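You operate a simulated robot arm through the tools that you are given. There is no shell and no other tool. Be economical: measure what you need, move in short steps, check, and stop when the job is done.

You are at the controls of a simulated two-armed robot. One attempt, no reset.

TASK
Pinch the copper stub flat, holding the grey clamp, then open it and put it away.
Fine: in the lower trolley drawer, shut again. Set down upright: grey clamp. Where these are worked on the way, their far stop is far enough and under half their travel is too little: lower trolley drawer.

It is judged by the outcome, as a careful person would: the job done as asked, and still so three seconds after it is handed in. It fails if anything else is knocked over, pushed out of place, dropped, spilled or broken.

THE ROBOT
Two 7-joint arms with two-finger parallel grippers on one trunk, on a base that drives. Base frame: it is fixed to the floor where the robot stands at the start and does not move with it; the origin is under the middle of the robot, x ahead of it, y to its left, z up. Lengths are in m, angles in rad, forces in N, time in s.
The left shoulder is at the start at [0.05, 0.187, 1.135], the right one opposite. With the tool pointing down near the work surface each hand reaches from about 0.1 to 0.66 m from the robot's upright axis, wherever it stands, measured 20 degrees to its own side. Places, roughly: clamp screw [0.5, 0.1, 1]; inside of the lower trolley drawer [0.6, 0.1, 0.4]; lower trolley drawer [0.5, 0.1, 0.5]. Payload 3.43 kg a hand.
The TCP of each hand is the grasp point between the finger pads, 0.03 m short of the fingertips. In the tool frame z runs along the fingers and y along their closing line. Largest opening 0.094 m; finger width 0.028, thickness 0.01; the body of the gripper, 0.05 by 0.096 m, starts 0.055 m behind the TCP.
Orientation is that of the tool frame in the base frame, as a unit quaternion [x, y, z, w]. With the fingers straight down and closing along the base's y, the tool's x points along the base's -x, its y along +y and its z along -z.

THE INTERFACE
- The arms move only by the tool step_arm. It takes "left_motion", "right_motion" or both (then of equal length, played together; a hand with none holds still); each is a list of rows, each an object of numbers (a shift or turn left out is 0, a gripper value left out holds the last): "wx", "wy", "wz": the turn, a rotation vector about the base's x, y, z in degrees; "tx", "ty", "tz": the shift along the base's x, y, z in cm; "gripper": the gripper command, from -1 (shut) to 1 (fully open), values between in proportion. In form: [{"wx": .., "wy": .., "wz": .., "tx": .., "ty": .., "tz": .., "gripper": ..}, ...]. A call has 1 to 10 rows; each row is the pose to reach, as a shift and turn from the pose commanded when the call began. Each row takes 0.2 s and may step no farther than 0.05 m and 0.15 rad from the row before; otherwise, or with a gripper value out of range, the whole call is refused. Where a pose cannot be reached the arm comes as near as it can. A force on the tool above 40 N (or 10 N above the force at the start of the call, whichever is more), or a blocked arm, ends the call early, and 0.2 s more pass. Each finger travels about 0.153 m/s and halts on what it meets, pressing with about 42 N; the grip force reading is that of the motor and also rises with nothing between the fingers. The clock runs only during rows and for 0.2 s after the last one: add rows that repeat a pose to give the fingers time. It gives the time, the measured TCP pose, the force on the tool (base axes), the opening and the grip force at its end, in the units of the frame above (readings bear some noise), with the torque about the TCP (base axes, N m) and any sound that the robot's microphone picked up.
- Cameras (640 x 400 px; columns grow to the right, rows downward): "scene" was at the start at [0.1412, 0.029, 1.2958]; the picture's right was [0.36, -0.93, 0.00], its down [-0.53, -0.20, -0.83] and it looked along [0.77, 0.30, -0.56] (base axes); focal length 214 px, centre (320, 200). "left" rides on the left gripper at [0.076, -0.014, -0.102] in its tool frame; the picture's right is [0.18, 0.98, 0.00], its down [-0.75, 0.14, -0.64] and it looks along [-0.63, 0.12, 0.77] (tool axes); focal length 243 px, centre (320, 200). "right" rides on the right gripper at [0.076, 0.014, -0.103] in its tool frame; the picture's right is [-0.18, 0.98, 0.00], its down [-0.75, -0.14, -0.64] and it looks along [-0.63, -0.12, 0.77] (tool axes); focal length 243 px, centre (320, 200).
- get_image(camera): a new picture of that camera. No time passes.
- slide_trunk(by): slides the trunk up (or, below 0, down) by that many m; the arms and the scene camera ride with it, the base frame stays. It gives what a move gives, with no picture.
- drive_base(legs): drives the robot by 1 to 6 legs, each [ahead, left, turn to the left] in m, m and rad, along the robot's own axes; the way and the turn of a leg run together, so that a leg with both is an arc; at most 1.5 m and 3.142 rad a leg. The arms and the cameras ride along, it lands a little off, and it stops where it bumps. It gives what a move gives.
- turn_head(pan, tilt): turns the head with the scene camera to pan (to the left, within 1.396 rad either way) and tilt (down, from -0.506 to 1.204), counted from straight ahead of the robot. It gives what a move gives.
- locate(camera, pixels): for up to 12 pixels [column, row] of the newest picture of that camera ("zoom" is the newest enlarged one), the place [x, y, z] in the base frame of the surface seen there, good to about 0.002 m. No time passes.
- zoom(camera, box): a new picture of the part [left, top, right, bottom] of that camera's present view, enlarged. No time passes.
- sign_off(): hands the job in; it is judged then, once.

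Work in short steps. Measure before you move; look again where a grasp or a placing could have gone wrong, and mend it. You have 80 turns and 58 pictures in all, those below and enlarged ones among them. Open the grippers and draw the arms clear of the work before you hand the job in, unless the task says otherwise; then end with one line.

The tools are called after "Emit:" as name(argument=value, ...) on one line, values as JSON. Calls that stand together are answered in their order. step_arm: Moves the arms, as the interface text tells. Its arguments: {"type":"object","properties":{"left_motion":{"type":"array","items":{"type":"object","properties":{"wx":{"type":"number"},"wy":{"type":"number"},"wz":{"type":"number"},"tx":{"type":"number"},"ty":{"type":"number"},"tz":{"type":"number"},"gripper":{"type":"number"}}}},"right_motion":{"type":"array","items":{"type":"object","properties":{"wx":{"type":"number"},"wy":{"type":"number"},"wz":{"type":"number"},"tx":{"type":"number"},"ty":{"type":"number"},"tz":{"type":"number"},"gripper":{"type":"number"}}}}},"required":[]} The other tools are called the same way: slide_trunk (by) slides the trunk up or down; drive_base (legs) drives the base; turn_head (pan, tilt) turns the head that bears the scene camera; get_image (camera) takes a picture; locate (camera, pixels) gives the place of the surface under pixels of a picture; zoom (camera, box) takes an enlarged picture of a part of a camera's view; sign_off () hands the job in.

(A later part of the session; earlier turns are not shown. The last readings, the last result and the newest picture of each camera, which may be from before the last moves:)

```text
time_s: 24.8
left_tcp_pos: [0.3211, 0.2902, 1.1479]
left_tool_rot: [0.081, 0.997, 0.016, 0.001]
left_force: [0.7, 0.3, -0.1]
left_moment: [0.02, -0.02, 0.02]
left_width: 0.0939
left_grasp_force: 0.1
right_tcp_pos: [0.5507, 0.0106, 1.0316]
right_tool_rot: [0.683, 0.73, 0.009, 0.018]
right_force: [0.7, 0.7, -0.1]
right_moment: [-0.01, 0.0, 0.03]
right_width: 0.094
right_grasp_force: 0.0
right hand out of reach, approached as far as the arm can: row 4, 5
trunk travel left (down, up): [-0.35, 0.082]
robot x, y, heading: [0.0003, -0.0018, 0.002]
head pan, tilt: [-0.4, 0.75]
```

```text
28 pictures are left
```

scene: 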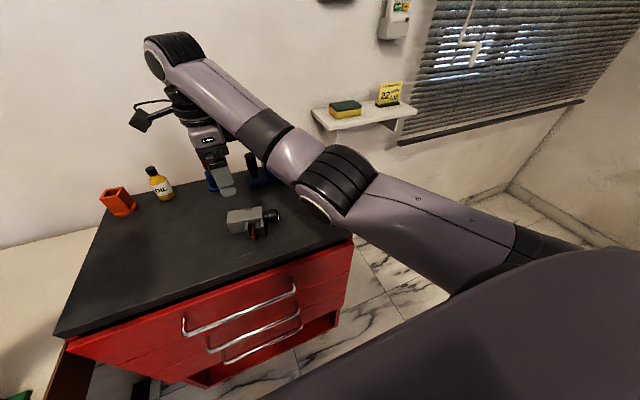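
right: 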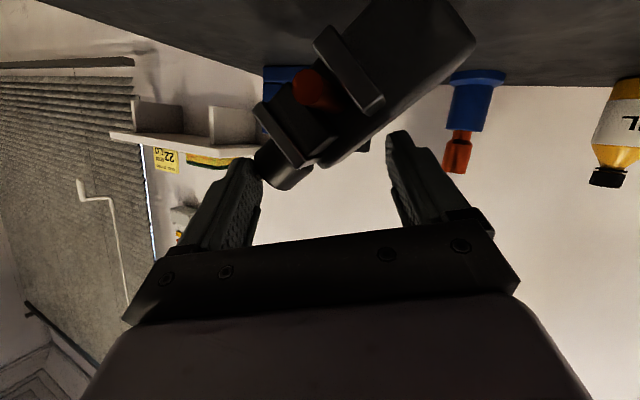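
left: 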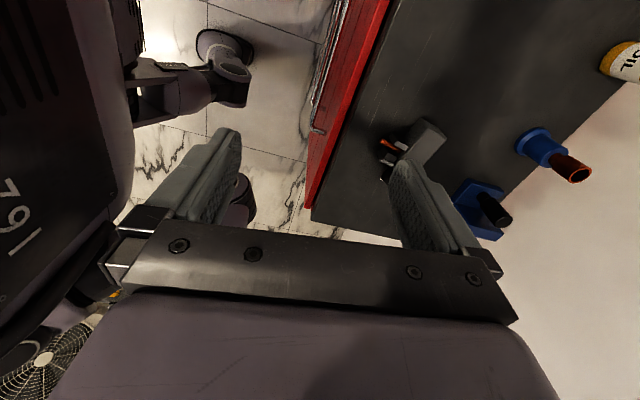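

The right arm has unfolded and reaches the clamp well. I align (yaw -12° more) and lower to just above the clamp, then check with the hand camera.

Emit:
step_arm(right_motion=[{"tx": -0.5, "ty": 0.5, "tz": -2, "wz": -6}, {"tx": -1, "ty": 1, "tz": -5, "wz": -12}, {"tx": -1, "ty": 1, "tz": -8, "wz": -12}, {"tx": -1, "ty": 1, "tz": -9, "wz": -12}])

Emit:
get_image(camera="right")

```text
time_s: 26.0
left_tcp_pos: [0.3202, 0.2897, 1.1466]
left_tool_rot: [0.081, 0.997, 0.015, 0.001]
left_force: [1.1, 0.0, 0.1]
left_moment: [-0.02, 0.0, 0.02]
left_width: 0.0941
left_grasp_force: 0.1
right_tcp_pos: [0.5508, 0.0061, 0.9384]
right_tool_rot: [0.763, 0.646, 0.005, 0.029]
right_force: [-0.1, -0.4, -0.4]
right_moment: [0.03, 0.0, -0.02]
right_width: 0.0941
right_grasp_force: 0.1
trunk travel left (down, up): [-0.35, 0.082]
robot x, y, heading: [0.003, 0.0004, 0.002]
head pan, tilt: [-0.4, 0.75]
stopped in row 4 (right hand): the arm was blocked; the commanded pose is now the measured one
```

```text
27 pictures are left
```

right: 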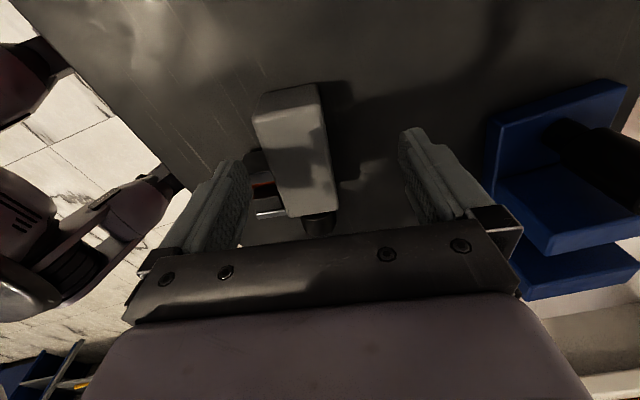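

The arm was blocked 1.5 cm short in y; I check the scene for what is touching.

Emit:
get_image(camera="scene")

```text
26 pictures are left
```

scene: 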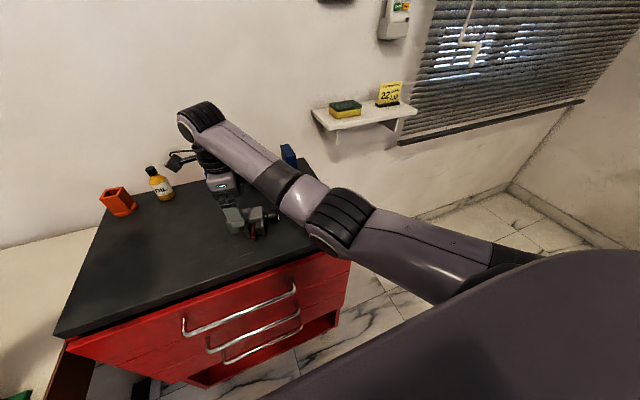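

I locate the forearm and elbow against the trolley items.

Emit:
locate(camera="scene", pixels=[[200, 115], [240, 155], [270, 180], [300, 205], [320, 230], [340, 205], [345, 250], [320, 245], [288, 155], [225, 185], [310, 185], [430, 260]])

```text
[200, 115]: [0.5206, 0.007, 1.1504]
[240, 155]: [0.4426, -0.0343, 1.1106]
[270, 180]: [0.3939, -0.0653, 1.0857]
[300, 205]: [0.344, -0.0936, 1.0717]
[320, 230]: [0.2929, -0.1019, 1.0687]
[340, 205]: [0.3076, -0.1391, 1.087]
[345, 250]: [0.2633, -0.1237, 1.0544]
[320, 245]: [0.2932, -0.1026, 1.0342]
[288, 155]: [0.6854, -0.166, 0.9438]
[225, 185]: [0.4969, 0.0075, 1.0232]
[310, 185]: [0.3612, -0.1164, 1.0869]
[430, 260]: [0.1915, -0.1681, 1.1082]
```

The arm is simply fully stretched. I lift 5 cm and then drive the base a little left and ahead.

Emit:
step_arm(right_motion=[{"tz": 3}, {"tz": 6}, {"tz": 6}])

Emit:
drive_base(legs=[[0.0, 0.07, 0.0]])

Emit:
drive_base(legs=[[0.03, 0.0, 0.0]])

```text
time_s: 26.8
left_tcp_pos: [0.3204, 0.2905, 1.1472]
left_tool_rot: [0.081, 0.997, 0.016, 0.002]
left_force: [0.4, -1.5, -0.3]
left_moment: [-0.02, -0.03, 0.0]
left_width: 0.094
left_grasp_force: 0.1
right_tcp_pos: [0.5526, -0.0031, 0.9958]
right_tool_rot: [0.768, 0.64, 0.002, 0.028]
right_force: [-0.5, 0.1, 0.6]
right_moment: [0.01, -0.01, 0.03]
right_width: 0.0939
right_grasp_force: 0.0
trunk travel left (down, up): [-0.35, 0.082]
robot x, y, heading: [-0.0013, -0.0011, 0.0]
head pan, tilt: [-0.4, 0.75]
```

```text
time_s: 28.1
left_tcp_pos: [0.3203, 0.3603, 1.147]
left_tool_rot: [0.083, 0.996, 0.015, 0.001]
left_force: [-0.7, 0.0, -0.3]
left_moment: [-0.05, 0.0, -0.02]
left_width: 0.0941
left_grasp_force: 0.1
right_tcp_pos: [0.5543, 0.0668, 0.9974]
right_tool_rot: [0.767, 0.641, 0.004, 0.03]
right_force: [0.5, -0.3, -0.8]
right_moment: [0.0, 0.02, 0.01]
right_width: 0.0939
right_grasp_force: 0.0
trunk travel left (down, up): [-0.35, 0.082]
robot x, y, heading: [-0.0015, 0.0698, 0.002]
head pan, tilt: [-0.4, 0.75]
```

```text
time_s: 28.9
left_tcp_pos: [0.3522, 0.3601, 1.1472]
left_tool_rot: [0.082, 0.996, 0.016, 0.0]
left_force: [0.0, -0.4, -0.1]
left_moment: [-0.03, 0.01, 0.03]
left_width: 0.094
left_grasp_force: 0.1
right_tcp_pos: [0.5861, 0.0658, 0.9976]
right_tool_rot: [0.768, 0.64, 0.005, 0.03]
right_force: [0.1, -0.8, -0.3]
right_moment: [-0.02, 0.05, 0.0]
right_width: 0.0941
right_grasp_force: 0.1
trunk travel left (down, up): [-0.35, 0.082]
robot x, y, heading: [0.0319, 0.068, 0.0]
head pan, tilt: [-0.4, 0.75]
```

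Now from (0.586,0.066,0.998) I move to above (0.541,0.021) and descend around the clamp's base end.

Emit:
step_arm(right_motion=[{"tx": -2.2, "ty": -2.2}, {"tx": -4.5, "ty": -4.5}, {"tx": -4.5, "ty": -4.5, "tz": -3}, {"tx": -4.5, "ty": -4.5, "tz": -5.5}, {"tx": -4.5, "ty": -4.5, "tz": -5.5}])

Emit:
get_image(camera="right")

Emit:
locate(camera="right", pixels=[[270, 95], [310, 90], [320, 130], [270, 140], [330, 200], [262, 175], [290, 205], [255, 185]])

```text
time_s: 30.1
left_tcp_pos: [0.3501, 0.3594, 1.1478]
left_tool_rot: [0.082, 0.997, 0.015, 0.003]
left_force: [0.3, 0.2, -0.4]
left_moment: [0.0, 0.0, -0.01]
left_width: 0.0941
left_grasp_force: 0.0
right_tcp_pos: [0.5383, 0.0193, 0.943]
right_tool_rot: [0.768, 0.64, 0.005, 0.031]
right_force: [-0.1, -0.2, 0.3]
right_moment: [-0.03, -0.01, -0.04]
right_width: 0.094
right_grasp_force: 0.1
trunk travel left (down, up): [-0.35, 0.082]
robot x, y, heading: [0.0305, 0.0699, -0.003]
head pan, tilt: [-0.4, 0.75]
```

```text
25 pictures are left
```

right: 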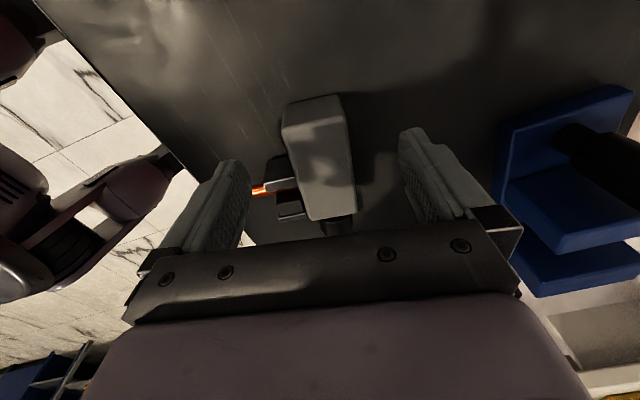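

```text
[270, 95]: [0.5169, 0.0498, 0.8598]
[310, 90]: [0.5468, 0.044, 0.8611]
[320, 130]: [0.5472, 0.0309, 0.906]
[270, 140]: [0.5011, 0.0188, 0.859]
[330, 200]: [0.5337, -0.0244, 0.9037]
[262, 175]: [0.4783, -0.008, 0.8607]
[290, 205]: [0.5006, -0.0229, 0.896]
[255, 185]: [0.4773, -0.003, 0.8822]
```

Alignment looks right: body between the fingers, jaw clear of the -x finger. I descend 4.9 cm with a 3 mm nudge to +y and close.

Emit:
step_arm(right_motion=[{"ty": 0.3, "tz": -2.5}, {"ty": 0.3, "tz": -4.9}, {"ty": 0.3, "tz": -4.9}, {"ty": 0.3, "tz": -4.9, "gripper": -1}, {"ty": 0.3, "tz": -4.9, "gripper": -1}, {"ty": 0.3, "tz": -4.9, "gripper": -1}, {"ty": 0.3, "tz": -4.9, "gripper": -1}])

Emit:
get_image(camera="right")

```text
time_s: 31.7
left_tcp_pos: [0.3486, 0.359, 1.1478]
left_tool_rot: [0.082, 0.996, 0.016, 0.002]
left_force: [-0.5, -0.3, -0.2]
left_moment: [-0.02, 0.03, 0.02]
left_width: 0.0941
left_grasp_force: 0.1
right_tcp_pos: [0.5403, 0.0227, 0.8931]
right_tool_rot: [0.767, 0.641, 0.004, 0.029]
right_force: [2.0, 0.3, 0.4]
right_moment: [0.1, -0.03, 0.02]
right_width: 0.0464
right_grasp_force: 42.1
trunk travel left (down, up): [-0.35, 0.082]
robot x, y, heading: [0.0312, 0.069, 0.003]
head pan, tilt: [-0.4, 0.75]
```

```text
24 pictures are left
```

right: 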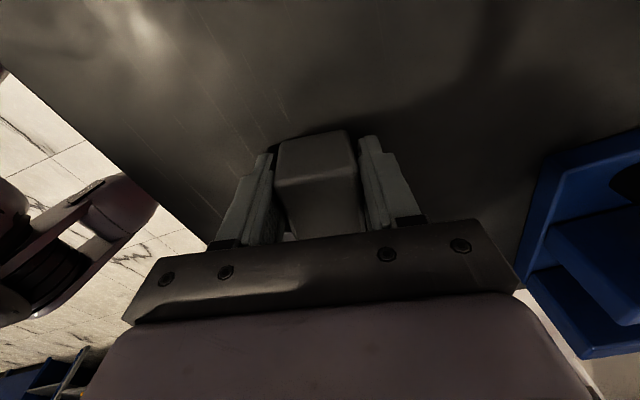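

The clamp is held firmly (0.046 m, 42 N). I lift it and begin swinging back in yaw.

Emit:
step_arm(right_motion=[{"tz": 3}, {"tz": 6}, {"tz": 9, "wz": 6}, {"tz": 12, "wz": 14, "tx": -1}, {"tz": 13, "wz": 22, "tx": -2}, {"tz": 14, "wz": 30, "tx": -3}, {"tz": 15, "wz": 38, "tx": -4}, {"tz": 16, "wz": 46, "tx": -5}, {"tz": 16, "wz": 54, "tx": -6}, {"tz": 16, "wz": 62, "tx": -7}])

```text
time_s: 33.9
left_tcp_pos: [0.3504, 0.3594, 1.1472]
left_tool_rot: [0.082, 0.996, 0.016, 0.001]
left_force: [-0.1, 0.0, 0.6]
left_moment: [0.01, -0.01, 0.02]
left_width: 0.0941
left_grasp_force: 0.1
right_tcp_pos: [0.4694, 0.0237, 1.0534]
right_tool_rot: [0.328, 0.944, 0.019, 0.023]
right_force: [0.1, 0.3, -3.6]
right_moment: [0.09, 0.05, 0.06]
right_width: 0.0464
right_grasp_force: 41.8
trunk travel left (down, up): [-0.35, 0.082]
robot x, y, heading: [0.0284, 0.0688, -0.002]
head pan, tilt: [-0.4, 0.75]
```

Weight reads 3.6 N, grip steady. I finish the yaw (about +50° more) so the knob points ahead.

Emit:
step_arm(right_motion=[{"wz": 8.4, "tx": 0.5, "ty": -0.4}, {"wz": 16.8, "tx": 1, "ty": -0.8}, {"wz": 25.2, "tx": 1.5, "ty": -1.2}, {"wz": 33.6, "tx": 2, "ty": -1.6}, {"wz": 42, "tx": 2.5, "ty": -2}, {"wz": 50, "tx": 3, "ty": -2.4}, {"wz": 50, "tx": 3, "ty": -2.4}])

```text
time_s: 35.5
left_tcp_pos: [0.3505, 0.3584, 1.1472]
left_tool_rot: [0.081, 0.997, 0.017, 0.002]
left_force: [0.4, 0.0, -0.2]
left_moment: [-0.03, -0.02, 0.01]
left_width: 0.0939
left_grasp_force: 0.0
right_tcp_pos: [0.5012, -0.0001, 1.0538]
right_tool_rot: [-0.102, 0.994, 0.026, 0.013]
right_force: [0.1, 0.5, -3.0]
right_moment: [-0.03, 0.1, -0.02]
right_width: 0.046
right_grasp_force: 42.1
trunk travel left (down, up): [-0.35, 0.082]
robot x, y, heading: [0.0265, 0.0718, -0.002]
head pan, tilt: [-0.4, 0.75]
```

Now I pitch the hand forward (rotation about its closing axis) to bring the clamp upright, extending a little ahead.

Emit:
step_arm(right_motion=[{"wx": 1.5, "wy": -8.36, "wz": -0.2, "tx": 0.7}, {"wx": 3, "wy": -16.7, "wz": -0.4, "tx": 1.4}, {"wx": 4.5, "wy": -25.1, "wz": -0.6, "tx": 2.1}, {"wx": 6, "wy": -33.4, "wz": -0.8, "tx": 2.8}, {"wx": 7.6, "wy": -41.8, "wz": -1.1, "tx": 3.5}, {"wx": 9.1, "wy": -50.2, "wz": -1.3, "tx": 4.2}, {"wx": 10.6, "wy": -58.5, "wz": -1.5, "tx": 4.9}, {"wx": 12.1, "wy": -66.9, "wz": -1.7, "tx": 5.6}, {"wx": 13.6, "wy": -75.2, "wz": -1.9, "tx": 6.3}, {"wx": 15.1, "wy": -83.6, "wz": -2.1, "tx": 7}])

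Emit:
turn_head(pan=0.0, tilt=0.6)

Emit:
get_image(camera="scene")

```text
time_s: 37.7
left_tcp_pos: [0.3515, 0.3589, 1.1482]
left_tool_rot: [0.082, 0.997, 0.016, 0.002]
left_force: [-0.6, -0.2, 0.2]
left_moment: [-0.02, -0.01, -0.02]
left_width: 0.094
left_grasp_force: 0.0
right_tcp_pos: [0.5694, -0.0003, 1.0523]
right_tool_rot: [-0.075, 0.723, 0.072, 0.683]
right_force: [0.4, -0.4, -3.9]
right_moment: [0.01, 0.1, 0.02]
right_width: 0.0461
right_grasp_force: 42.4
trunk travel left (down, up): [-0.35, 0.082]
robot x, y, heading: [0.03, 0.0685, -0.003]
head pan, tilt: [-0.4, 0.75]
```

```text
time_s: 38.6
left_tcp_pos: [0.3514, 0.3597, 1.1478]
left_tool_rot: [0.081, 0.997, 0.016, 0.001]
left_force: [-0.2, 1.3, 0.4]
left_moment: [0.02, 0.0, 0.0]
left_width: 0.0941
left_grasp_force: 0.2
right_tcp_pos: [0.5696, -0.0008, 1.0535]
right_tool_rot: [-0.075, 0.724, 0.072, 0.682]
right_force: [0.9, -0.3, -3.5]
right_moment: [-0.01, 0.04, -0.02]
right_width: 0.0462
right_grasp_force: 41.9
trunk travel left (down, up): [-0.35, 0.082]
robot x, y, heading: [0.0346, 0.0677, -0.002]
head pan, tilt: [0.0, 0.6]
```

```text
23 pictures are left
```

scene: 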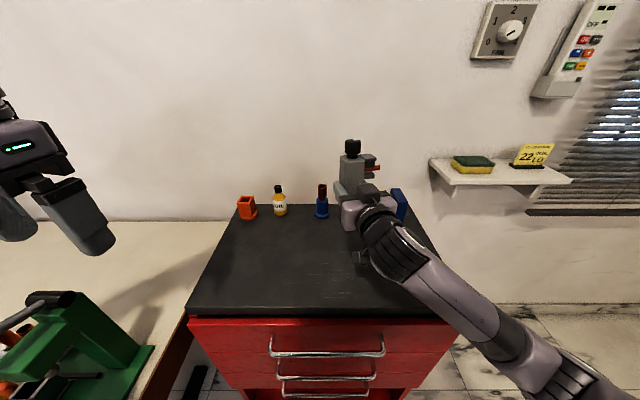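

The clamp is now upright in the right hand, knob at (353,147). I finish the last 3° and measure the knob.

Emit:
step_arm(right_motion=[{"wx": 0.6, "wy": -3.3, "ty": 1.5}, {"wx": 0.6, "wy": -3.3, "ty": 3}, {"wx": 0.6, "wy": -3.3, "ty": 3}])

Emit:
zoom(camera="scene", box=[288, 120, 416, 200])

```text
time_s: 39.4
left_tcp_pos: [0.3514, 0.359, 1.1471]
left_tool_rot: [0.082, 0.997, 0.016, 0.001]
left_force: [-0.1, 0.1, 0.8]
left_moment: [-0.01, 0.0, -0.03]
left_width: 0.0941
left_grasp_force: 0.0
right_tcp_pos: [0.5699, 0.0308, 1.0536]
right_tool_rot: [-0.073, 0.703, 0.073, 0.704]
right_force: [0.5, -1.0, -3.3]
right_moment: [0.01, 0.06, 0.03]
right_width: 0.0461
right_grasp_force: 41.7
trunk travel left (down, up): [-0.35, 0.082]
robot x, y, heading: [0.0268, 0.0688, 0.002]
head pan, tilt: [0.0, 0.6]
```

```text
5.00 times, centred on (352, 160) of scene
```

zoom: 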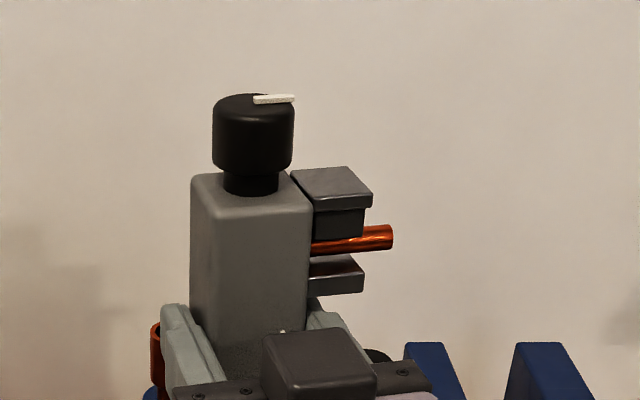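

I locate the knob edges.

Emit:
locate(camera="zoom", pixels=[[252, 97], [216, 130], [253, 130], [290, 130], [253, 155], [225, 175], [250, 190], [195, 185], [310, 200], [250, 215], [340, 180], [290, 99]])

```text
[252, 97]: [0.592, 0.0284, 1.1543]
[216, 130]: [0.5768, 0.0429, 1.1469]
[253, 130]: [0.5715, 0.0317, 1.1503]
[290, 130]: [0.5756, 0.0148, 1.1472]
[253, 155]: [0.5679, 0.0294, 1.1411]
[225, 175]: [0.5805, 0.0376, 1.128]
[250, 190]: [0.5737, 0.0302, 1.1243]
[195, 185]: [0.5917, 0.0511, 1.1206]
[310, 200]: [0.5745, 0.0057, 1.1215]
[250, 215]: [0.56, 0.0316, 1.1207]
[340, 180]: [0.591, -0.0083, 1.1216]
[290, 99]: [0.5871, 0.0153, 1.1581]
```

Knob centre ≈(0.583,0.0295), radius 0.0145, z 1.128–1.156. I bring the left hand up and over it while yawing +80° so there's room to turn clockwise.

Emit:
step_arm(left_motion=[{"tz": 4, "wz": 8}, {"tz": 8, "wz": 16, "ty": -1}, {"tx": 2.5, "ty": -4, "tz": 10, "wz": 24}, {"tx": 5.5, "ty": -7, "tz": 11, "wz": 32}, {"tx": 8.5, "ty": -11, "tz": 11, "wz": 40}, {"tx": 11.5, "ty": -15, "tz": 11, "wz": 48}, {"tx": 14.5, "ty": -19, "tz": 11, "wz": 56}, {"tx": 17.5, "ty": -23, "tz": 11, "wz": 64}, {"tx": 20.3, "ty": -27, "tz": 11, "wz": 72}, {"tx": 22, "ty": -31, "tz": 11, "wz": 80}])

```text
time_s: 41.6
left_tcp_pos: [0.5122, 0.0806, 1.2372]
left_tool_rot: [-0.545, 0.838, 0.012, -0.007]
left_force: [0.5, 0.7, -0.2]
left_moment: [0.0, 0.01, -0.02]
left_width: 0.094
left_grasp_force: 0.0
left hand out of reach, approached as far as the arm can: row 9, 10
right_tcp_pos: [0.5686, 0.0279, 1.0555]
right_tool_rot: [-0.073, 0.703, 0.073, 0.704]
right_force: [-0.1, 0.1, -2.7]
right_moment: [-0.01, 0.07, -0.01]
right_width: 0.046
right_grasp_force: 42.4
trunk travel left (down, up): [-0.35, 0.082]
robot x, y, heading: [0.0325, 0.0687, -0.004]
head pan, tilt: [0.0, 0.6]
```

Too high and far for the left. I bring the held clamp 5 cm nearer, 2 cm left and 5 cm lower.

Emit:
step_arm(right_motion=[{"tx": -1, "ty": 0.5, "tz": -1.2}, {"tx": -2.5, "ty": 1, "tz": -2.5}, {"tx": -4, "ty": 1.5, "tz": -4}, {"tx": -5, "ty": 2, "tz": -5}, {"tx": -5, "ty": 2, "tz": -5}])

Emit:
get_image(camera="left")

```text
time_s: 42.8
left_tcp_pos: [0.5143, 0.0831, 1.2368]
left_tool_rot: [-0.544, 0.839, 0.013, -0.009]
left_force: [-0.3, 0.9, 0.3]
left_moment: [0.02, 0.03, -0.01]
left_width: 0.0943
left_grasp_force: 0.1
right_tcp_pos: [0.5206, 0.048, 1.004]
right_tool_rot: [-0.072, 0.703, 0.072, 0.704]
right_force: [0.2, -0.1, -2.6]
right_moment: [-0.01, 0.02, -0.01]
right_width: 0.0459
right_grasp_force: 42.3
trunk travel left (down, up): [-0.35, 0.082]
robot x, y, heading: [0.0276, 0.0655, 0.002]
head pan, tilt: [0.0, 0.6]
```

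```text
21 pictures are left
```

left: 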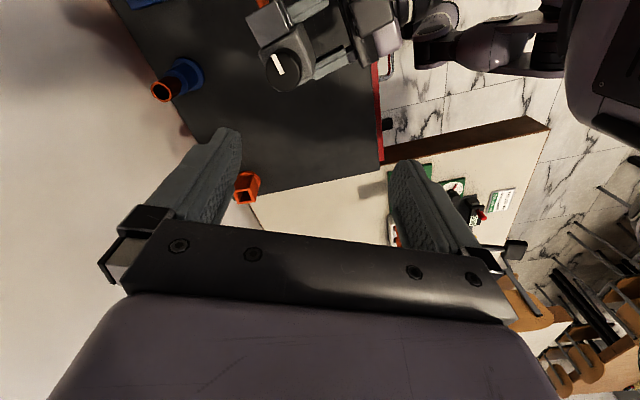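

The knob shows at (278,68) in the left camera; I locate its top.

Emit:
locate(camera="left", pixels=[[265, 65], [283, 53], [298, 68], [277, 84], [281, 70], [270, 50], [250, 25], [300, 40]])

```text
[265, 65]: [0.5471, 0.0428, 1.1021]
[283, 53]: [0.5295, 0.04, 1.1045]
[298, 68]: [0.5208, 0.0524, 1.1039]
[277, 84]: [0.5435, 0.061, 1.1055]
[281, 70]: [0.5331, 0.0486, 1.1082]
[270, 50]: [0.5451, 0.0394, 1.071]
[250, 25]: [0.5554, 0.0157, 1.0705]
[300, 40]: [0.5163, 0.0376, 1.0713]
```

Knob centre ≈(0.534,0.050), top 1.105, body top 1.071. I move over it and descend to z 1.108 with fingers open.

Emit:
step_arm(left_motion=[{"tx": 1, "ty": -1.6, "tz": -1}, {"tx": 2, "ty": -3.3, "tz": -2}, {"tx": 2, "ty": -3.3, "tz": -5}, {"tx": 2, "ty": -3.3, "tz": -8}, {"tx": 2, "ty": -3.3, "tz": -11}, {"tx": 2, "ty": -3.3, "tz": -12.9}, {"tx": 2, "ty": -3.3, "tz": -12.9}])

Emit:
get_image(camera="scene")

```text
time_s: 44.4
left_tcp_pos: [0.5335, 0.0537, 1.109]
left_tool_rot: [-0.545, 0.839, 0.014, -0.008]
left_force: [0.5, 0.5, -0.5]
left_moment: [-0.01, 0.0, 0.01]
left_width: 0.094
left_grasp_force: 0.1
left hand out of reach, approached as far as the arm can: row 2
right_tcp_pos: [0.5198, 0.0484, 1.0034]
right_tool_rot: [-0.072, 0.703, 0.073, 0.704]
right_force: [0.2, 0.2, -3.4]
right_moment: [0.0, 0.02, 0.03]
right_width: 0.0464
right_grasp_force: 42.3
trunk travel left (down, up): [-0.35, 0.082]
robot x, y, heading: [0.0303, 0.0669, 0.005]
head pan, tilt: [0.0, 0.6]
```

```text
20 pictures are left
```

scene: 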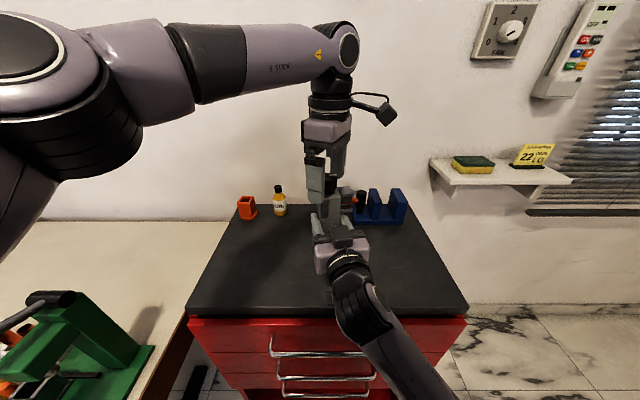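

Aligned. I close on the knob and start turning clockwise (wz negative).

Emit:
step_arm(left_motion=[{"ty": -0.3, "gripper": -1}, {"ty": -0.3, "gripper": -1}, {"ty": -0.3, "gripper": -1}, {"ty": -0.3, "wz": -7}, {"ty": -0.3, "wz": -15}, {"ty": -0.3, "wz": -23}, {"ty": -0.3, "wz": -31}, {"ty": -0.3, "wz": -39}, {"ty": -0.3, "wz": -47}, {"ty": -0.3, "wz": -55}])

Emit:
zoom(camera="scene", box=[270, 150, 398, 230])

```text
time_s: 46.6
left_tcp_pos: [0.5341, 0.0509, 1.1092]
left_tool_rot: [-0.094, 0.995, 0.015, -0.001]
left_force: [13.2, -4.7, 5.6]
left_moment: [-0.82, -0.37, 0.06]
left_width: 0.0306
left_grasp_force: 41.4
right_tcp_pos: [0.5203, 0.0495, 1.0025]
right_tool_rot: [-0.074, 0.703, 0.074, 0.703]
right_force: [-12.7, 4.6, -8.7]
right_moment: [0.34, -0.87, 0.09]
right_width: 0.0461
right_grasp_force: 42.0
trunk travel left (down, up): [-0.35, 0.082]
robot x, y, heading: [0.0318, 0.0706, 0.001]
head pan, tilt: [0.0, 0.6]
```

```text
5.00 times, centred on (334, 190) of scene
```

zoom: 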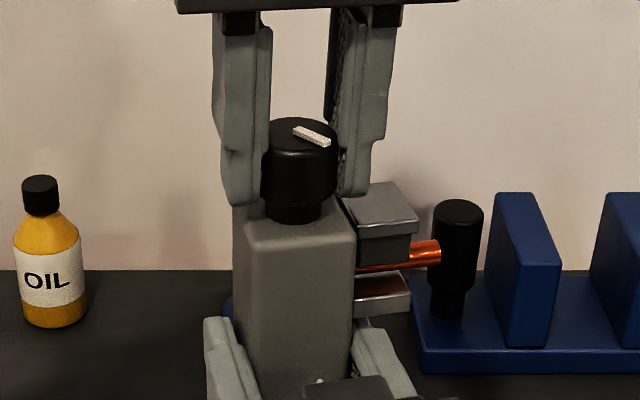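

The mark rotated clockwise as intended. I keep turning with a small +x correction for the side force.

Emit:
step_arm(left_motion=[{"tx": 0.15, "wz": -8}, {"tx": 0.2, "wz": -16}, {"tx": 0.2, "wz": -24}, {"tx": 0.2, "wz": -32}, {"tx": 0.2, "wz": -40}, {"tx": 0.2, "wz": -48}])

Emit:
zoom(camera="scene", box=[270, 150, 398, 230])

```text
time_s: 48.0
left_tcp_pos: [0.5338, 0.0491, 1.1089]
left_tool_rot: [0.32, 0.947, 0.012, 0.003]
left_force: [-8.6, -13.1, 5.6]
left_moment: [-1.53, 0.06, 0.06]
left_width: 0.0309
left_grasp_force: 42.4
right_tcp_pos: [0.5201, 0.0489, 1.0039]
right_tool_rot: [-0.073, 0.703, 0.073, 0.703]
right_force: [8.2, 14.1, -7.1]
right_moment: [0.01, 0.91, 0.15]
right_width: 0.0462
right_grasp_force: 42.8
trunk travel left (down, up): [-0.35, 0.082]
robot x, y, heading: [0.0292, 0.0647, -0.005]
head pan, tilt: [0.0, 0.6]
```

```text
5.00 times, centred on (334, 190) of scene
```

zoom: 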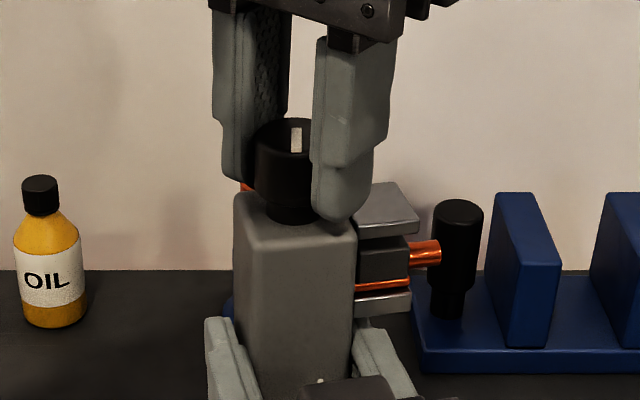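

The block has come down and the stub is squashing. I keep turning as far as the wrist allows.

Emit:
step_arm(left_motion=[{"tx": -0.05, "ty": 0.15, "wz": -8}, {"tx": -0.1, "ty": 0.2, "wz": -16}, {"tx": -0.1, "ty": 0.2, "wz": -24}, {"tx": -0.1, "ty": 0.2, "wz": -32}])

Emit:
zoom(camera="scene", box=[302, 170, 382, 220])

```text
time_s: 49.0
left_tcp_pos: [0.5165, 0.0863, 1.1144]
left_tool_rot: [0.461, 0.887, 0.007, 0.011]
left_force: [16.1, -21.5, -0.7]
left_moment: [-1.37, -0.23, -0.16]
left_width: 0.0319
left_grasp_force: 41.5
left hand out of reach, approached as far as the arm can: row 2, 3, 4
right_tcp_pos: [0.5171, 0.0533, 1.0062]
right_tool_rot: [-0.078, 0.699, 0.078, 0.706]
right_force: [-16.0, 21.1, -3.2]
right_moment: [-0.96, -1.43, 0.6]
right_width: 0.0494
right_grasp_force: 42.0
trunk travel left (down, up): [-0.35, 0.082]
robot x, y, heading: [0.0299, 0.0697, 0.0]
head pan, tilt: [0.0, 0.6]
```

```text
8.00 times, centred on (342, 195) of scene
```

zoom: 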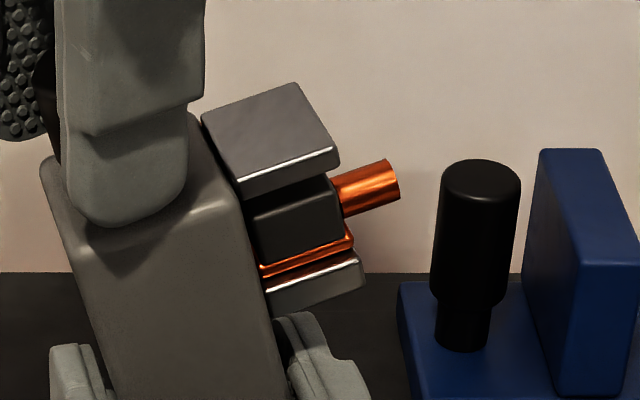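

Reach ran out and the left hand drew the knob aside, tilting the clamp in the right grip; the stub is nearly flat. I open the left, which should let the clamp square itself, and lift off.

Emit:
step_arm(left_motion=[{"tx": 0.8, "ty": -1.7, "gripper": -1}, {"tx": 1.5, "ty": -3.3, "gripper": -1}, {"tx": 1.5, "ty": -3.3, "gripper": 1}, {"tx": 1.5, "ty": -3.3, "gripper": 1}, {"tx": 1.5, "ty": -3.3, "tz": 2, "gripper": 1}, {"tx": 1, "ty": -3, "tz": 6, "gripper": 1}])

Emit:
zoom(camera="scene", box=[270, 150, 398, 230])

```text
time_s: 50.4
left_tcp_pos: [0.4971, 0.0622, 1.1668]
left_tool_rot: [0.461, 0.887, 0.009, 0.004]
left_force: [-0.3, -0.2, 0.6]
left_moment: [0.02, -0.02, -0.01]
left_width: 0.094
left_grasp_force: 0.0
left hand out of reach, approached as far as the arm can: row 1, 2, 3, 4, 5, 6
right_tcp_pos: [0.5189, 0.049, 1.0045]
right_tool_rot: [-0.073, 0.702, 0.073, 0.704]
right_force: [0.1, -0.1, -2.9]
right_moment: [-0.01, 0.06, 0.01]
right_width: 0.0466
right_grasp_force: 42.0
trunk travel left (down, up): [-0.35, 0.082]
robot x, y, heading: [0.0303, 0.0693, 0.002]
head pan, tilt: [0.0, 0.6]
```

```text
5.00 times, centred on (334, 190) of scene
```

zoom: 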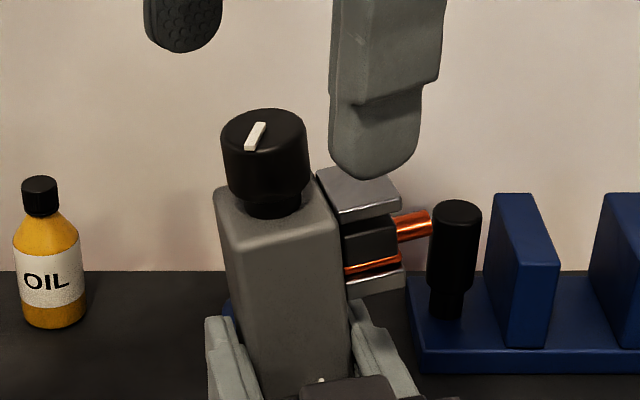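

The clamp squared up to within ~4°. I locate the knob again and rewind the left wrist +85° above it.

Emit:
locate(camera="zoom", pixels=[[224, 150], [262, 160], [303, 150], [262, 115], [275, 215], [225, 195], [315, 200]])

Emit:
step_arm(left_motion=[{"wz": 8.5, "tz": 1}, {"wz": 17, "tz": 2}, {"wz": 25.5, "tz": 2, "tx": 1}, {"wz": 34, "tz": 2, "tx": 1.5}, {"wz": 42.5, "tz": 2, "tx": 2}, {"wz": 51, "tz": 2, "tx": 2.5}, {"wz": 59.5, "tz": 2, "tx": 3}, {"wz": 68, "tz": 2, "tx": 3.5}, {"wz": 76.5, "tz": 2, "tx": 3.5}, {"wz": 85, "tz": 2, "tx": 3.5}])

```text
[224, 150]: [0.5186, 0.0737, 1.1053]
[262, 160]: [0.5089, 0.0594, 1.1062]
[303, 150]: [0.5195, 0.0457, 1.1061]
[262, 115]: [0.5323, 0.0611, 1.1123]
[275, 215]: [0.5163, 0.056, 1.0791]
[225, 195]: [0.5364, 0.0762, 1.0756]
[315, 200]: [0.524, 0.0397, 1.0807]
```

```text
time_s: 52.6
left_tcp_pos: [0.5351, 0.059, 1.1868]
left_tool_rot: [-0.26, 0.966, 0.009, -0.003]
left_force: [-0.4, -0.4, -0.4]
left_moment: [0.03, 0.01, 0.01]
left_width: 0.0943
left_grasp_force: 0.0
right_tcp_pos: [0.5206, 0.0486, 1.0039]
right_tool_rot: [-0.072, 0.703, 0.072, 0.704]
right_force: [0.6, -0.8, -3.2]
right_moment: [-0.02, 0.03, -0.01]
right_width: 0.0464
right_grasp_force: 41.6
trunk travel left (down, up): [-0.35, 0.082]
robot x, y, heading: [0.0317, 0.0689, 0.002]
head pan, tilt: [0.0, 0.6]
```

Knob centre is now (0.5235,0.0595), top ~1.110. I lower onto it, close, and turn another bit clockwise.

Emit:
step_arm(left_motion=[{"tx": -1.2, "tz": -2.5}, {"tx": -1.2, "tz": -5}, {"tx": -1.2, "tz": -7.2}, {"tx": -1.2, "tz": -7.2, "gripper": -1}, {"tx": -1.2, "tz": -7.2, "gripper": -1}, {"tx": -1.2, "tz": -7.2, "gripper": -1}, {"tx": -1.2, "tz": -7.2, "wz": -8}, {"tx": -1.2, "tz": -7.2, "wz": -16}, {"tx": -1.2, "tz": -7.2, "wz": -24}, {"tx": -1.2, "tz": -7.2, "wz": -32}])

Emit:
zoom(camera="scene", box=[302, 165, 382, 215])

```text
time_s: 54.8
left_tcp_pos: [0.5233, 0.0597, 1.1157]
left_tool_rot: [0.018, 1.0, 0.009, 0.0]
left_force: [1.7, -4.6, 1.8]
left_moment: [-0.76, -0.27, 0.49]
left_width: 0.0323
left_grasp_force: 42.5
right_tcp_pos: [0.5207, 0.0488, 1.0032]
right_tool_rot: [-0.073, 0.703, 0.074, 0.703]
right_force: [-2.4, 4.3, -5.6]
right_moment: [0.19, 0.07, -0.5]
right_width: 0.046
right_grasp_force: 42.1
trunk travel left (down, up): [-0.35, 0.082]
robot x, y, heading: [0.0339, 0.0693, -0.004]
head pan, tilt: [0.0, 0.6]
```

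```text
8.00 times, centred on (342, 190) of scene
```

zoom: 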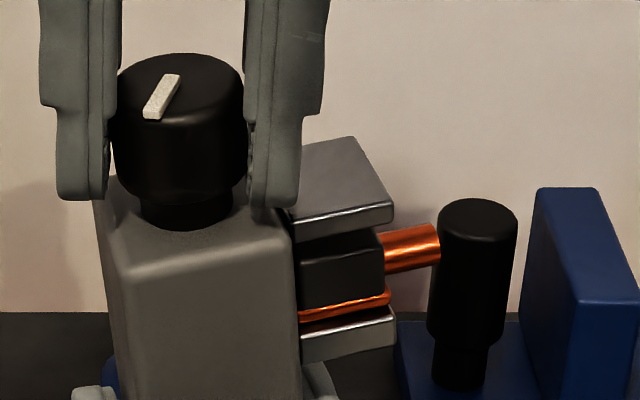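

Torque has risen to 0.49 N m and the stub is a thin strip. I turn a bit more to see whether the knob still advances.

Emit:
step_arm(left_motion=[{"wz": -8}, {"wz": -16}, {"wz": -24}, {"wz": -30}, {"wz": -30}])

Emit:
zoom(camera="scene", box=[302, 165, 382, 215])

```text
time_s: 56.0
left_tcp_pos: [0.5224, 0.0598, 1.116]
left_tool_rot: [0.277, 0.961, 0.008, 0.002]
left_force: [1.4, -1.7, 6.1]
left_moment: [-0.45, 0.46, 0.53]
left_width: 0.0311
left_grasp_force: 41.8
right_tcp_pos: [0.5211, 0.0489, 1.0034]
right_tool_rot: [-0.073, 0.703, 0.074, 0.703]
right_force: [-0.2, 2.1, -9.1]
right_moment: [0.14, -0.36, -0.57]
right_width: 0.046
right_grasp_force: 42.0
trunk travel left (down, up): [-0.35, 0.082]
robot x, y, heading: [0.028, 0.0684, 0.008]
head pan, tilt: [0.0, 0.6]
```

```text
8.00 times, centred on (342, 190) of scene
```

zoom: 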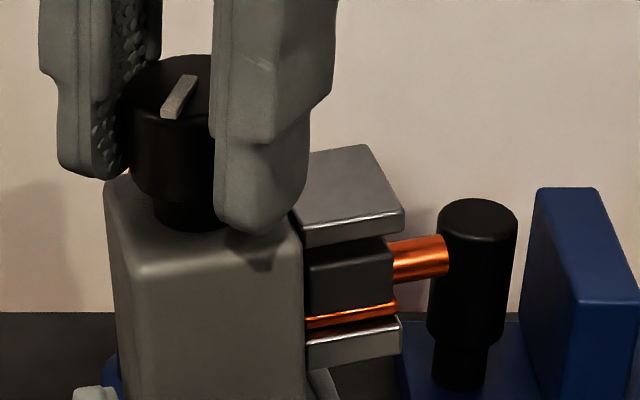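

The mark no longer advances and the stub is a thin flat strip: fully pinched. Now I turn counter-clockwise to open.

Emit:
step_arm(left_motion=[{"wz": 8.4}, {"wz": 16.8}, {"wz": 25.2}, {"wz": 33.6}, {"wz": 42}, {"wz": 50.4}, {"wz": 58.8}, {"wz": 67.2}, {"wz": 75.6}, {"wz": 84}])

Emit:
zoom(camera="scene", box=[302, 165, 382, 215])

```text
time_s: 58.2
left_tcp_pos: [0.5222, 0.0563, 1.1143]
left_tool_rot: [-0.439, 0.899, 0.003, -0.005]
left_force: [1.2, -27.4, 1.1]
left_moment: [-1.8, -0.04, -0.15]
left_width: 0.0313
left_grasp_force: 42.1
right_tcp_pos: [0.5178, 0.0524, 1.0025]
right_tool_rot: [-0.076, 0.703, 0.076, 0.703]
right_force: [-1.0, 27.5, -3.8]
right_moment: [-1.27, -0.08, 0.29]
right_width: 0.0459
right_grasp_force: 41.7
trunk travel left (down, up): [-0.35, 0.082]
robot x, y, heading: [0.0285, 0.07, -0.003]
head pan, tilt: [0.0, 0.6]
```

```text
8.00 times, centred on (342, 190) of scene
```

zoom: 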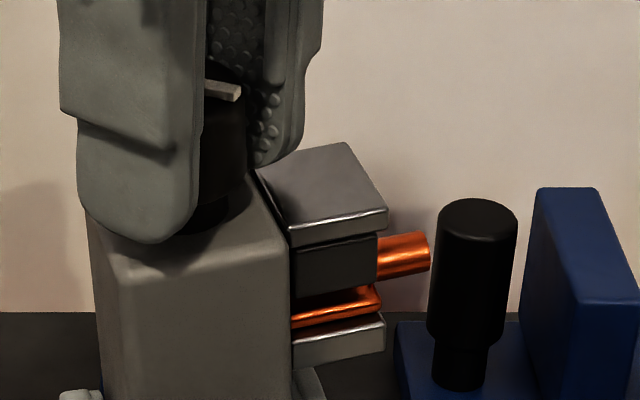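

The block is rising off the flattened strip. I turn another 20° easing the side load, then release and rewind the wrist.

Emit:
step_arm(left_motion=[{"ty": -0.2, "wz": 7}, {"ty": -0.4, "wz": 14}, {"ty": -0.4, "wz": 20}, {"ty": -0.4, "wz": 20, "gripper": 1}, {"ty": -0.4, "wz": 20, "gripper": 1}, {"ty": -0.4, "wz": 12}, {"ty": -0.4, "wz": 4}, {"ty": -0.4, "wz": -4}, {"ty": -0.4, "wz": -12}, {"ty": -0.4, "wz": -20}])

Emit:
zoom(camera="scene", box=[270, 150, 398, 230])

Emit:
locate(camera="zoom", pixels=[[262, 165], [262, 185], [240, 165], [290, 165], [275, 215]])

```text
time_s: 60.4
left_tcp_pos: [0.5241, 0.0553, 1.115]
left_tool_rot: [-0.274, 0.962, 0.01, -0.003]
left_force: [0.3, 0.0, -0.2]
left_moment: [-0.01, 0.0, 0.0]
left_width: 0.0941
left_grasp_force: 0.0
right_tcp_pos: [0.5205, 0.0481, 1.003]
right_tool_rot: [-0.073, 0.703, 0.073, 0.704]
right_force: [0.4, 1.1, -3.2]
right_moment: [0.02, 0.07, 0.02]
right_width: 0.0461
right_grasp_force: 42.0
trunk travel left (down, up): [-0.35, 0.082]
robot x, y, heading: [0.0311, 0.0697, 0.005]
head pan, tilt: [0.0, 0.6]
```

```text
5.00 times, centred on (334, 190) of scene
```

zoom: 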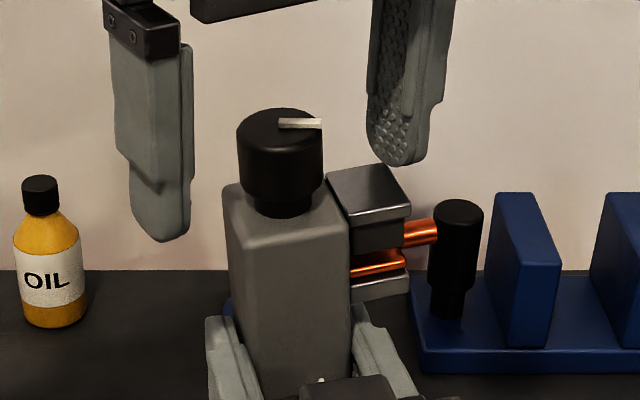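

```text
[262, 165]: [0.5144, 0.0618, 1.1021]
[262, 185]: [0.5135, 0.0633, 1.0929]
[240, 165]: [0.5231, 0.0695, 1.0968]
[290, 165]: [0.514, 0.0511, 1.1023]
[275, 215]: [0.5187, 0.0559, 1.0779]
```

The mark is back at its starting direction, so the jaw is back to its initial opening. I rewind further, regrip, and open some more to be sure.

Emit:
step_arm(left_motion=[{"wz": -8}, {"wz": -16}, {"wz": -24}, {"wz": -32}, {"wz": -40}, {"wz": -48}, {"wz": -52}, {"wz": -52, "gripper": -1}, {"wz": -52, "gripper": -1}, {"wz": -52, "gripper": -1}])

Emit:
step_arm(left_motion=[{"wz": 8.4}, {"wz": 16.8}, {"wz": 25.2}, {"wz": 33.6}, {"wz": 42}, {"wz": 50.4}, {"wz": 58.8}, {"wz": 67.2}, {"wz": 75.6}, {"wz": 82}])

Emit:
zoom(camera="scene", box=[270, 150, 398, 230])

```text
time_s: 62.6
left_tcp_pos: [0.5245, 0.0552, 1.1153]
left_tool_rot: [0.173, 0.985, 0.01, 0.002]
left_force: [5.2, 1.6, 2.9]
left_moment: [0.34, 0.38, 0.0]
left_width: 0.031
left_grasp_force: 42.2
right_tcp_pos: [0.5199, 0.0491, 1.0027]
right_tool_rot: [-0.075, 0.703, 0.073, 0.704]
right_force: [-6.1, -2.3, -6.5]
right_moment: [-0.19, -0.81, 0.03]
right_width: 0.046
right_grasp_force: 41.5
trunk travel left (down, up): [-0.35, 0.082]
robot x, y, heading: [0.0299, 0.0683, 0.001]
head pan, tilt: [0.0, 0.6]
```

```text
time_s: 64.8
left_tcp_pos: [0.5249, 0.0555, 1.1151]
left_tool_rot: [-0.517, 0.856, 0.003, -0.003]
left_force: [14.6, -18.3, 1.2]
left_moment: [-0.94, -0.83, -0.71]
left_width: 0.0312
left_grasp_force: 42.2
right_tcp_pos: [0.519, 0.0513, 1.005]
right_tool_rot: [-0.075, 0.701, 0.075, 0.705]
right_force: [-14.4, 17.3, -4.6]
right_moment: [-1.09, -0.81, 0.85]
right_width: 0.0467
right_grasp_force: 41.8
trunk travel left (down, up): [-0.35, 0.082]
robot x, y, heading: [0.0279, 0.0705, 0.002]
head pan, tilt: [0.0, 0.6]
```

```text
5.00 times, centred on (334, 190) of scene
```

zoom: 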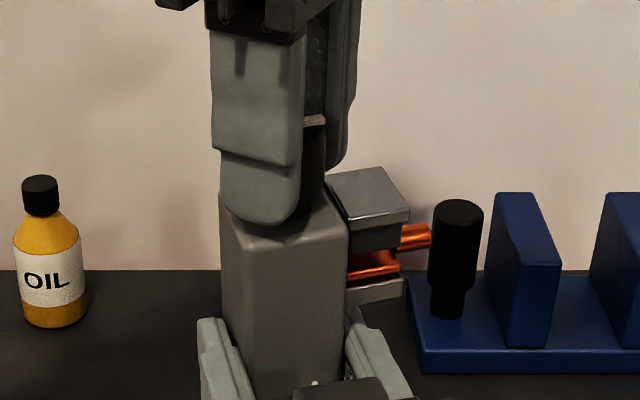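

The torque at the end (-0.71 N m) and the picture show the jaw fully up against its plate: open. Next I release with the left, lift and rewind it, and yaw the right hand +40° so the left can take the clamp body from above.

Emit:
step_arm(left_motion=[{"gripper": 1}, {"gripper": 1}, {"tz": 2}, {"tz": 5, "wz": -4}, {"tz": 7, "wz": -12}, {"tz": 7, "wz": -20}, {"tz": 7, "wz": -28}, {"tz": 7, "wz": -36}, {"tz": 7, "wz": -44}, {"tz": 7, "wz": -52}], right_motion=[{}, {}, {}, {"wz": 3}, {"wz": 10}, {"wz": 17}, {"wz": 24}, {"wz": 31}, {"wz": 38}, {"wz": 42}])

Emit:
step_arm(left_motion=[{"wz": -8}, {"wz": -16}, {"wz": -24}, {"wz": -32}, {"wz": -40}, {"wz": -47}])

Emit:
get_image(camera="left")

```text
time_s: 67.0
left_tcp_pos: [0.5238, 0.0561, 1.1849]
left_tool_rot: [-0.086, 0.996, 0.009, -0.002]
left_force: [-0.6, 0.2, -0.3]
left_moment: [-0.01, 0.01, -0.02]
left_width: 0.094
left_grasp_force: 0.0
right_tcp_pos: [0.5191, 0.0492, 1.0034]
right_tool_rot: [-0.32, 0.63, 0.321, 0.63]
right_force: [0.2, 0.5, -3.8]
right_moment: [-0.02, 0.03, 0.02]
right_width: 0.0464
right_grasp_force: 41.7
trunk travel left (down, up): [-0.35, 0.082]
robot x, y, heading: [0.0307, 0.0678, -0.002]
head pan, tilt: [0.0, 0.6]
```

```text
time_s: 68.4
left_tcp_pos: [0.5232, 0.0559, 1.1843]
left_tool_rot: [0.319, 0.948, 0.009, 0.003]
left_force: [-0.3, 0.2, 0.1]
left_moment: [-0.03, -0.01, 0.02]
left_width: 0.094
left_grasp_force: 0.0
right_tcp_pos: [0.5196, 0.0486, 1.0029]
right_tool_rot: [-0.32, 0.63, 0.321, 0.631]
right_force: [0.1, -0.2, -4.2]
right_moment: [-0.04, 0.02, 0.0]
right_width: 0.0465
right_grasp_force: 42.5
trunk travel left (down, up): [-0.35, 0.082]
robot x, y, heading: [0.0314, 0.0695, -0.002]
head pan, tilt: [0.0, 0.6]
```

```text
10 pictures are left
```

left: 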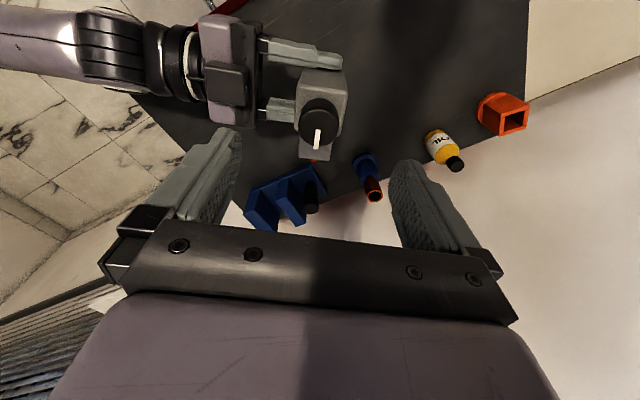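

The clamp body appears squared with the left fingers; I locate the knob and body top corners.

Emit:
locate(camera="left", pixels=[[307, 72], [342, 74], [340, 100], [304, 98], [320, 100], [304, 118], [339, 118], [320, 112], [331, 152], [302, 152]])

```text
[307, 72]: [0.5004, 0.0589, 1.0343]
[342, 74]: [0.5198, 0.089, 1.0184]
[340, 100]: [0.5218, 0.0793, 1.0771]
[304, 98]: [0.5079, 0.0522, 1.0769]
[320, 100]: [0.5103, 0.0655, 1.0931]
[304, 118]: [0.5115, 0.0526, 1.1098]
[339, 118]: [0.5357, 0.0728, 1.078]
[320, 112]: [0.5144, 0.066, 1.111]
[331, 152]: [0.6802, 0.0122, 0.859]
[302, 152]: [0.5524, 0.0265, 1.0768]
```

Target for the left TCP: (0.517,0.062,1.068), straddling the knob onto the body sides. I descend and close.

Emit:
step_arm(left_motion=[{"tx": -0.6, "ty": 0.6, "tz": -3}, {"tx": -0.6, "ty": 0.6, "tz": -6}, {"tx": -0.6, "ty": 0.6, "tz": -9}, {"tx": -0.6, "ty": 0.6, "tz": -11.6}, {"tx": -0.6, "ty": 0.6, "tz": -11.6}, {"tx": -0.6, "ty": 0.6, "tz": -11.6, "gripper": -1}, {"tx": -0.6, "ty": 0.6, "tz": -11.6, "gripper": -1}, {"tx": -0.6, "ty": 0.6, "tz": -11.6, "gripper": -1}, {"tx": -0.6, "ty": 0.6, "tz": -11.6, "gripper": -1}])

Emit:
get_image(camera="scene")

```text
time_s: 70.4
left_tcp_pos: [0.5181, 0.0609, 1.0682]
left_tool_rot: [0.317, 0.948, 0.009, 0.002]
left_force: [5.0, 3.6, -0.1]
left_moment: [0.24, -0.26, 0.39]
left_width: 0.0491
left_grasp_force: 42.2
right_tcp_pos: [0.52, 0.0493, 1.003]
right_tool_rot: [-0.32, 0.629, 0.321, 0.631]
right_force: [-4.6, -3.9, -1.2]
right_moment: [-0.04, 0.01, -0.33]
right_width: 0.0462
right_grasp_force: 42.0
trunk travel left (down, up): [-0.35, 0.082]
robot x, y, heading: [0.0316, 0.0708, 0.001]
head pan, tilt: [0.0, 0.6]
```

```text
9 pictures are left
```

scene: 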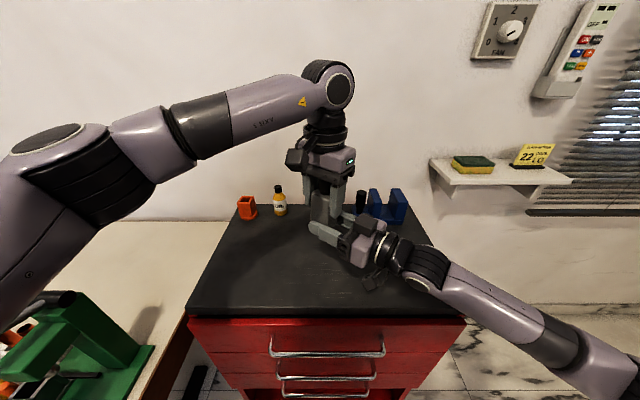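

Both hands hold it now. I open the right and back it straight out along its fingers.

Emit:
step_arm(right_motion=[{"gripper": 1}, {"gripper": 1}, {"tx": -1.8, "ty": -2.4}, {"tx": -3.6, "ty": -4.9}, {"tx": -5.4, "ty": -7.3}, {"tx": -7, "ty": -9.7}, {"tx": -8, "ty": -13}])

Emit:
zoom(camera="scene", box=[256, 130, 416, 230])

```text
time_s: 72.0
left_tcp_pos: [0.5169, 0.0607, 1.0695]
left_tool_rot: [0.317, 0.948, 0.009, 0.003]
left_force: [0.5, 0.1, 0.2]
left_moment: [0.03, 0.06, 0.03]
left_width: 0.0482
left_grasp_force: 41.3
right_tcp_pos: [0.4404, -0.0812, 1.0036]
right_tool_rot: [-0.32, 0.63, 0.321, 0.631]
right_force: [0.0, 0.6, 0.2]
right_moment: [-0.02, -0.01, 0.01]
right_width: 0.0941
right_grasp_force: 0.2
trunk travel left (down, up): [-0.35, 0.082]
robot x, y, heading: [0.0305, 0.0669, 0.001]
head pan, tilt: [0.0, 0.6]
```

```text
4.00 times, centred on (336, 180) of scene
```

zoom: 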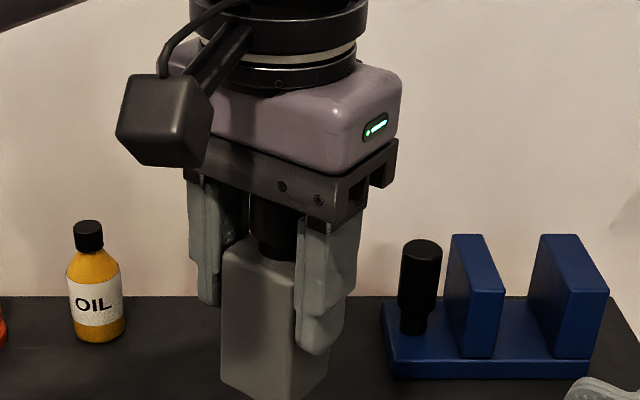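

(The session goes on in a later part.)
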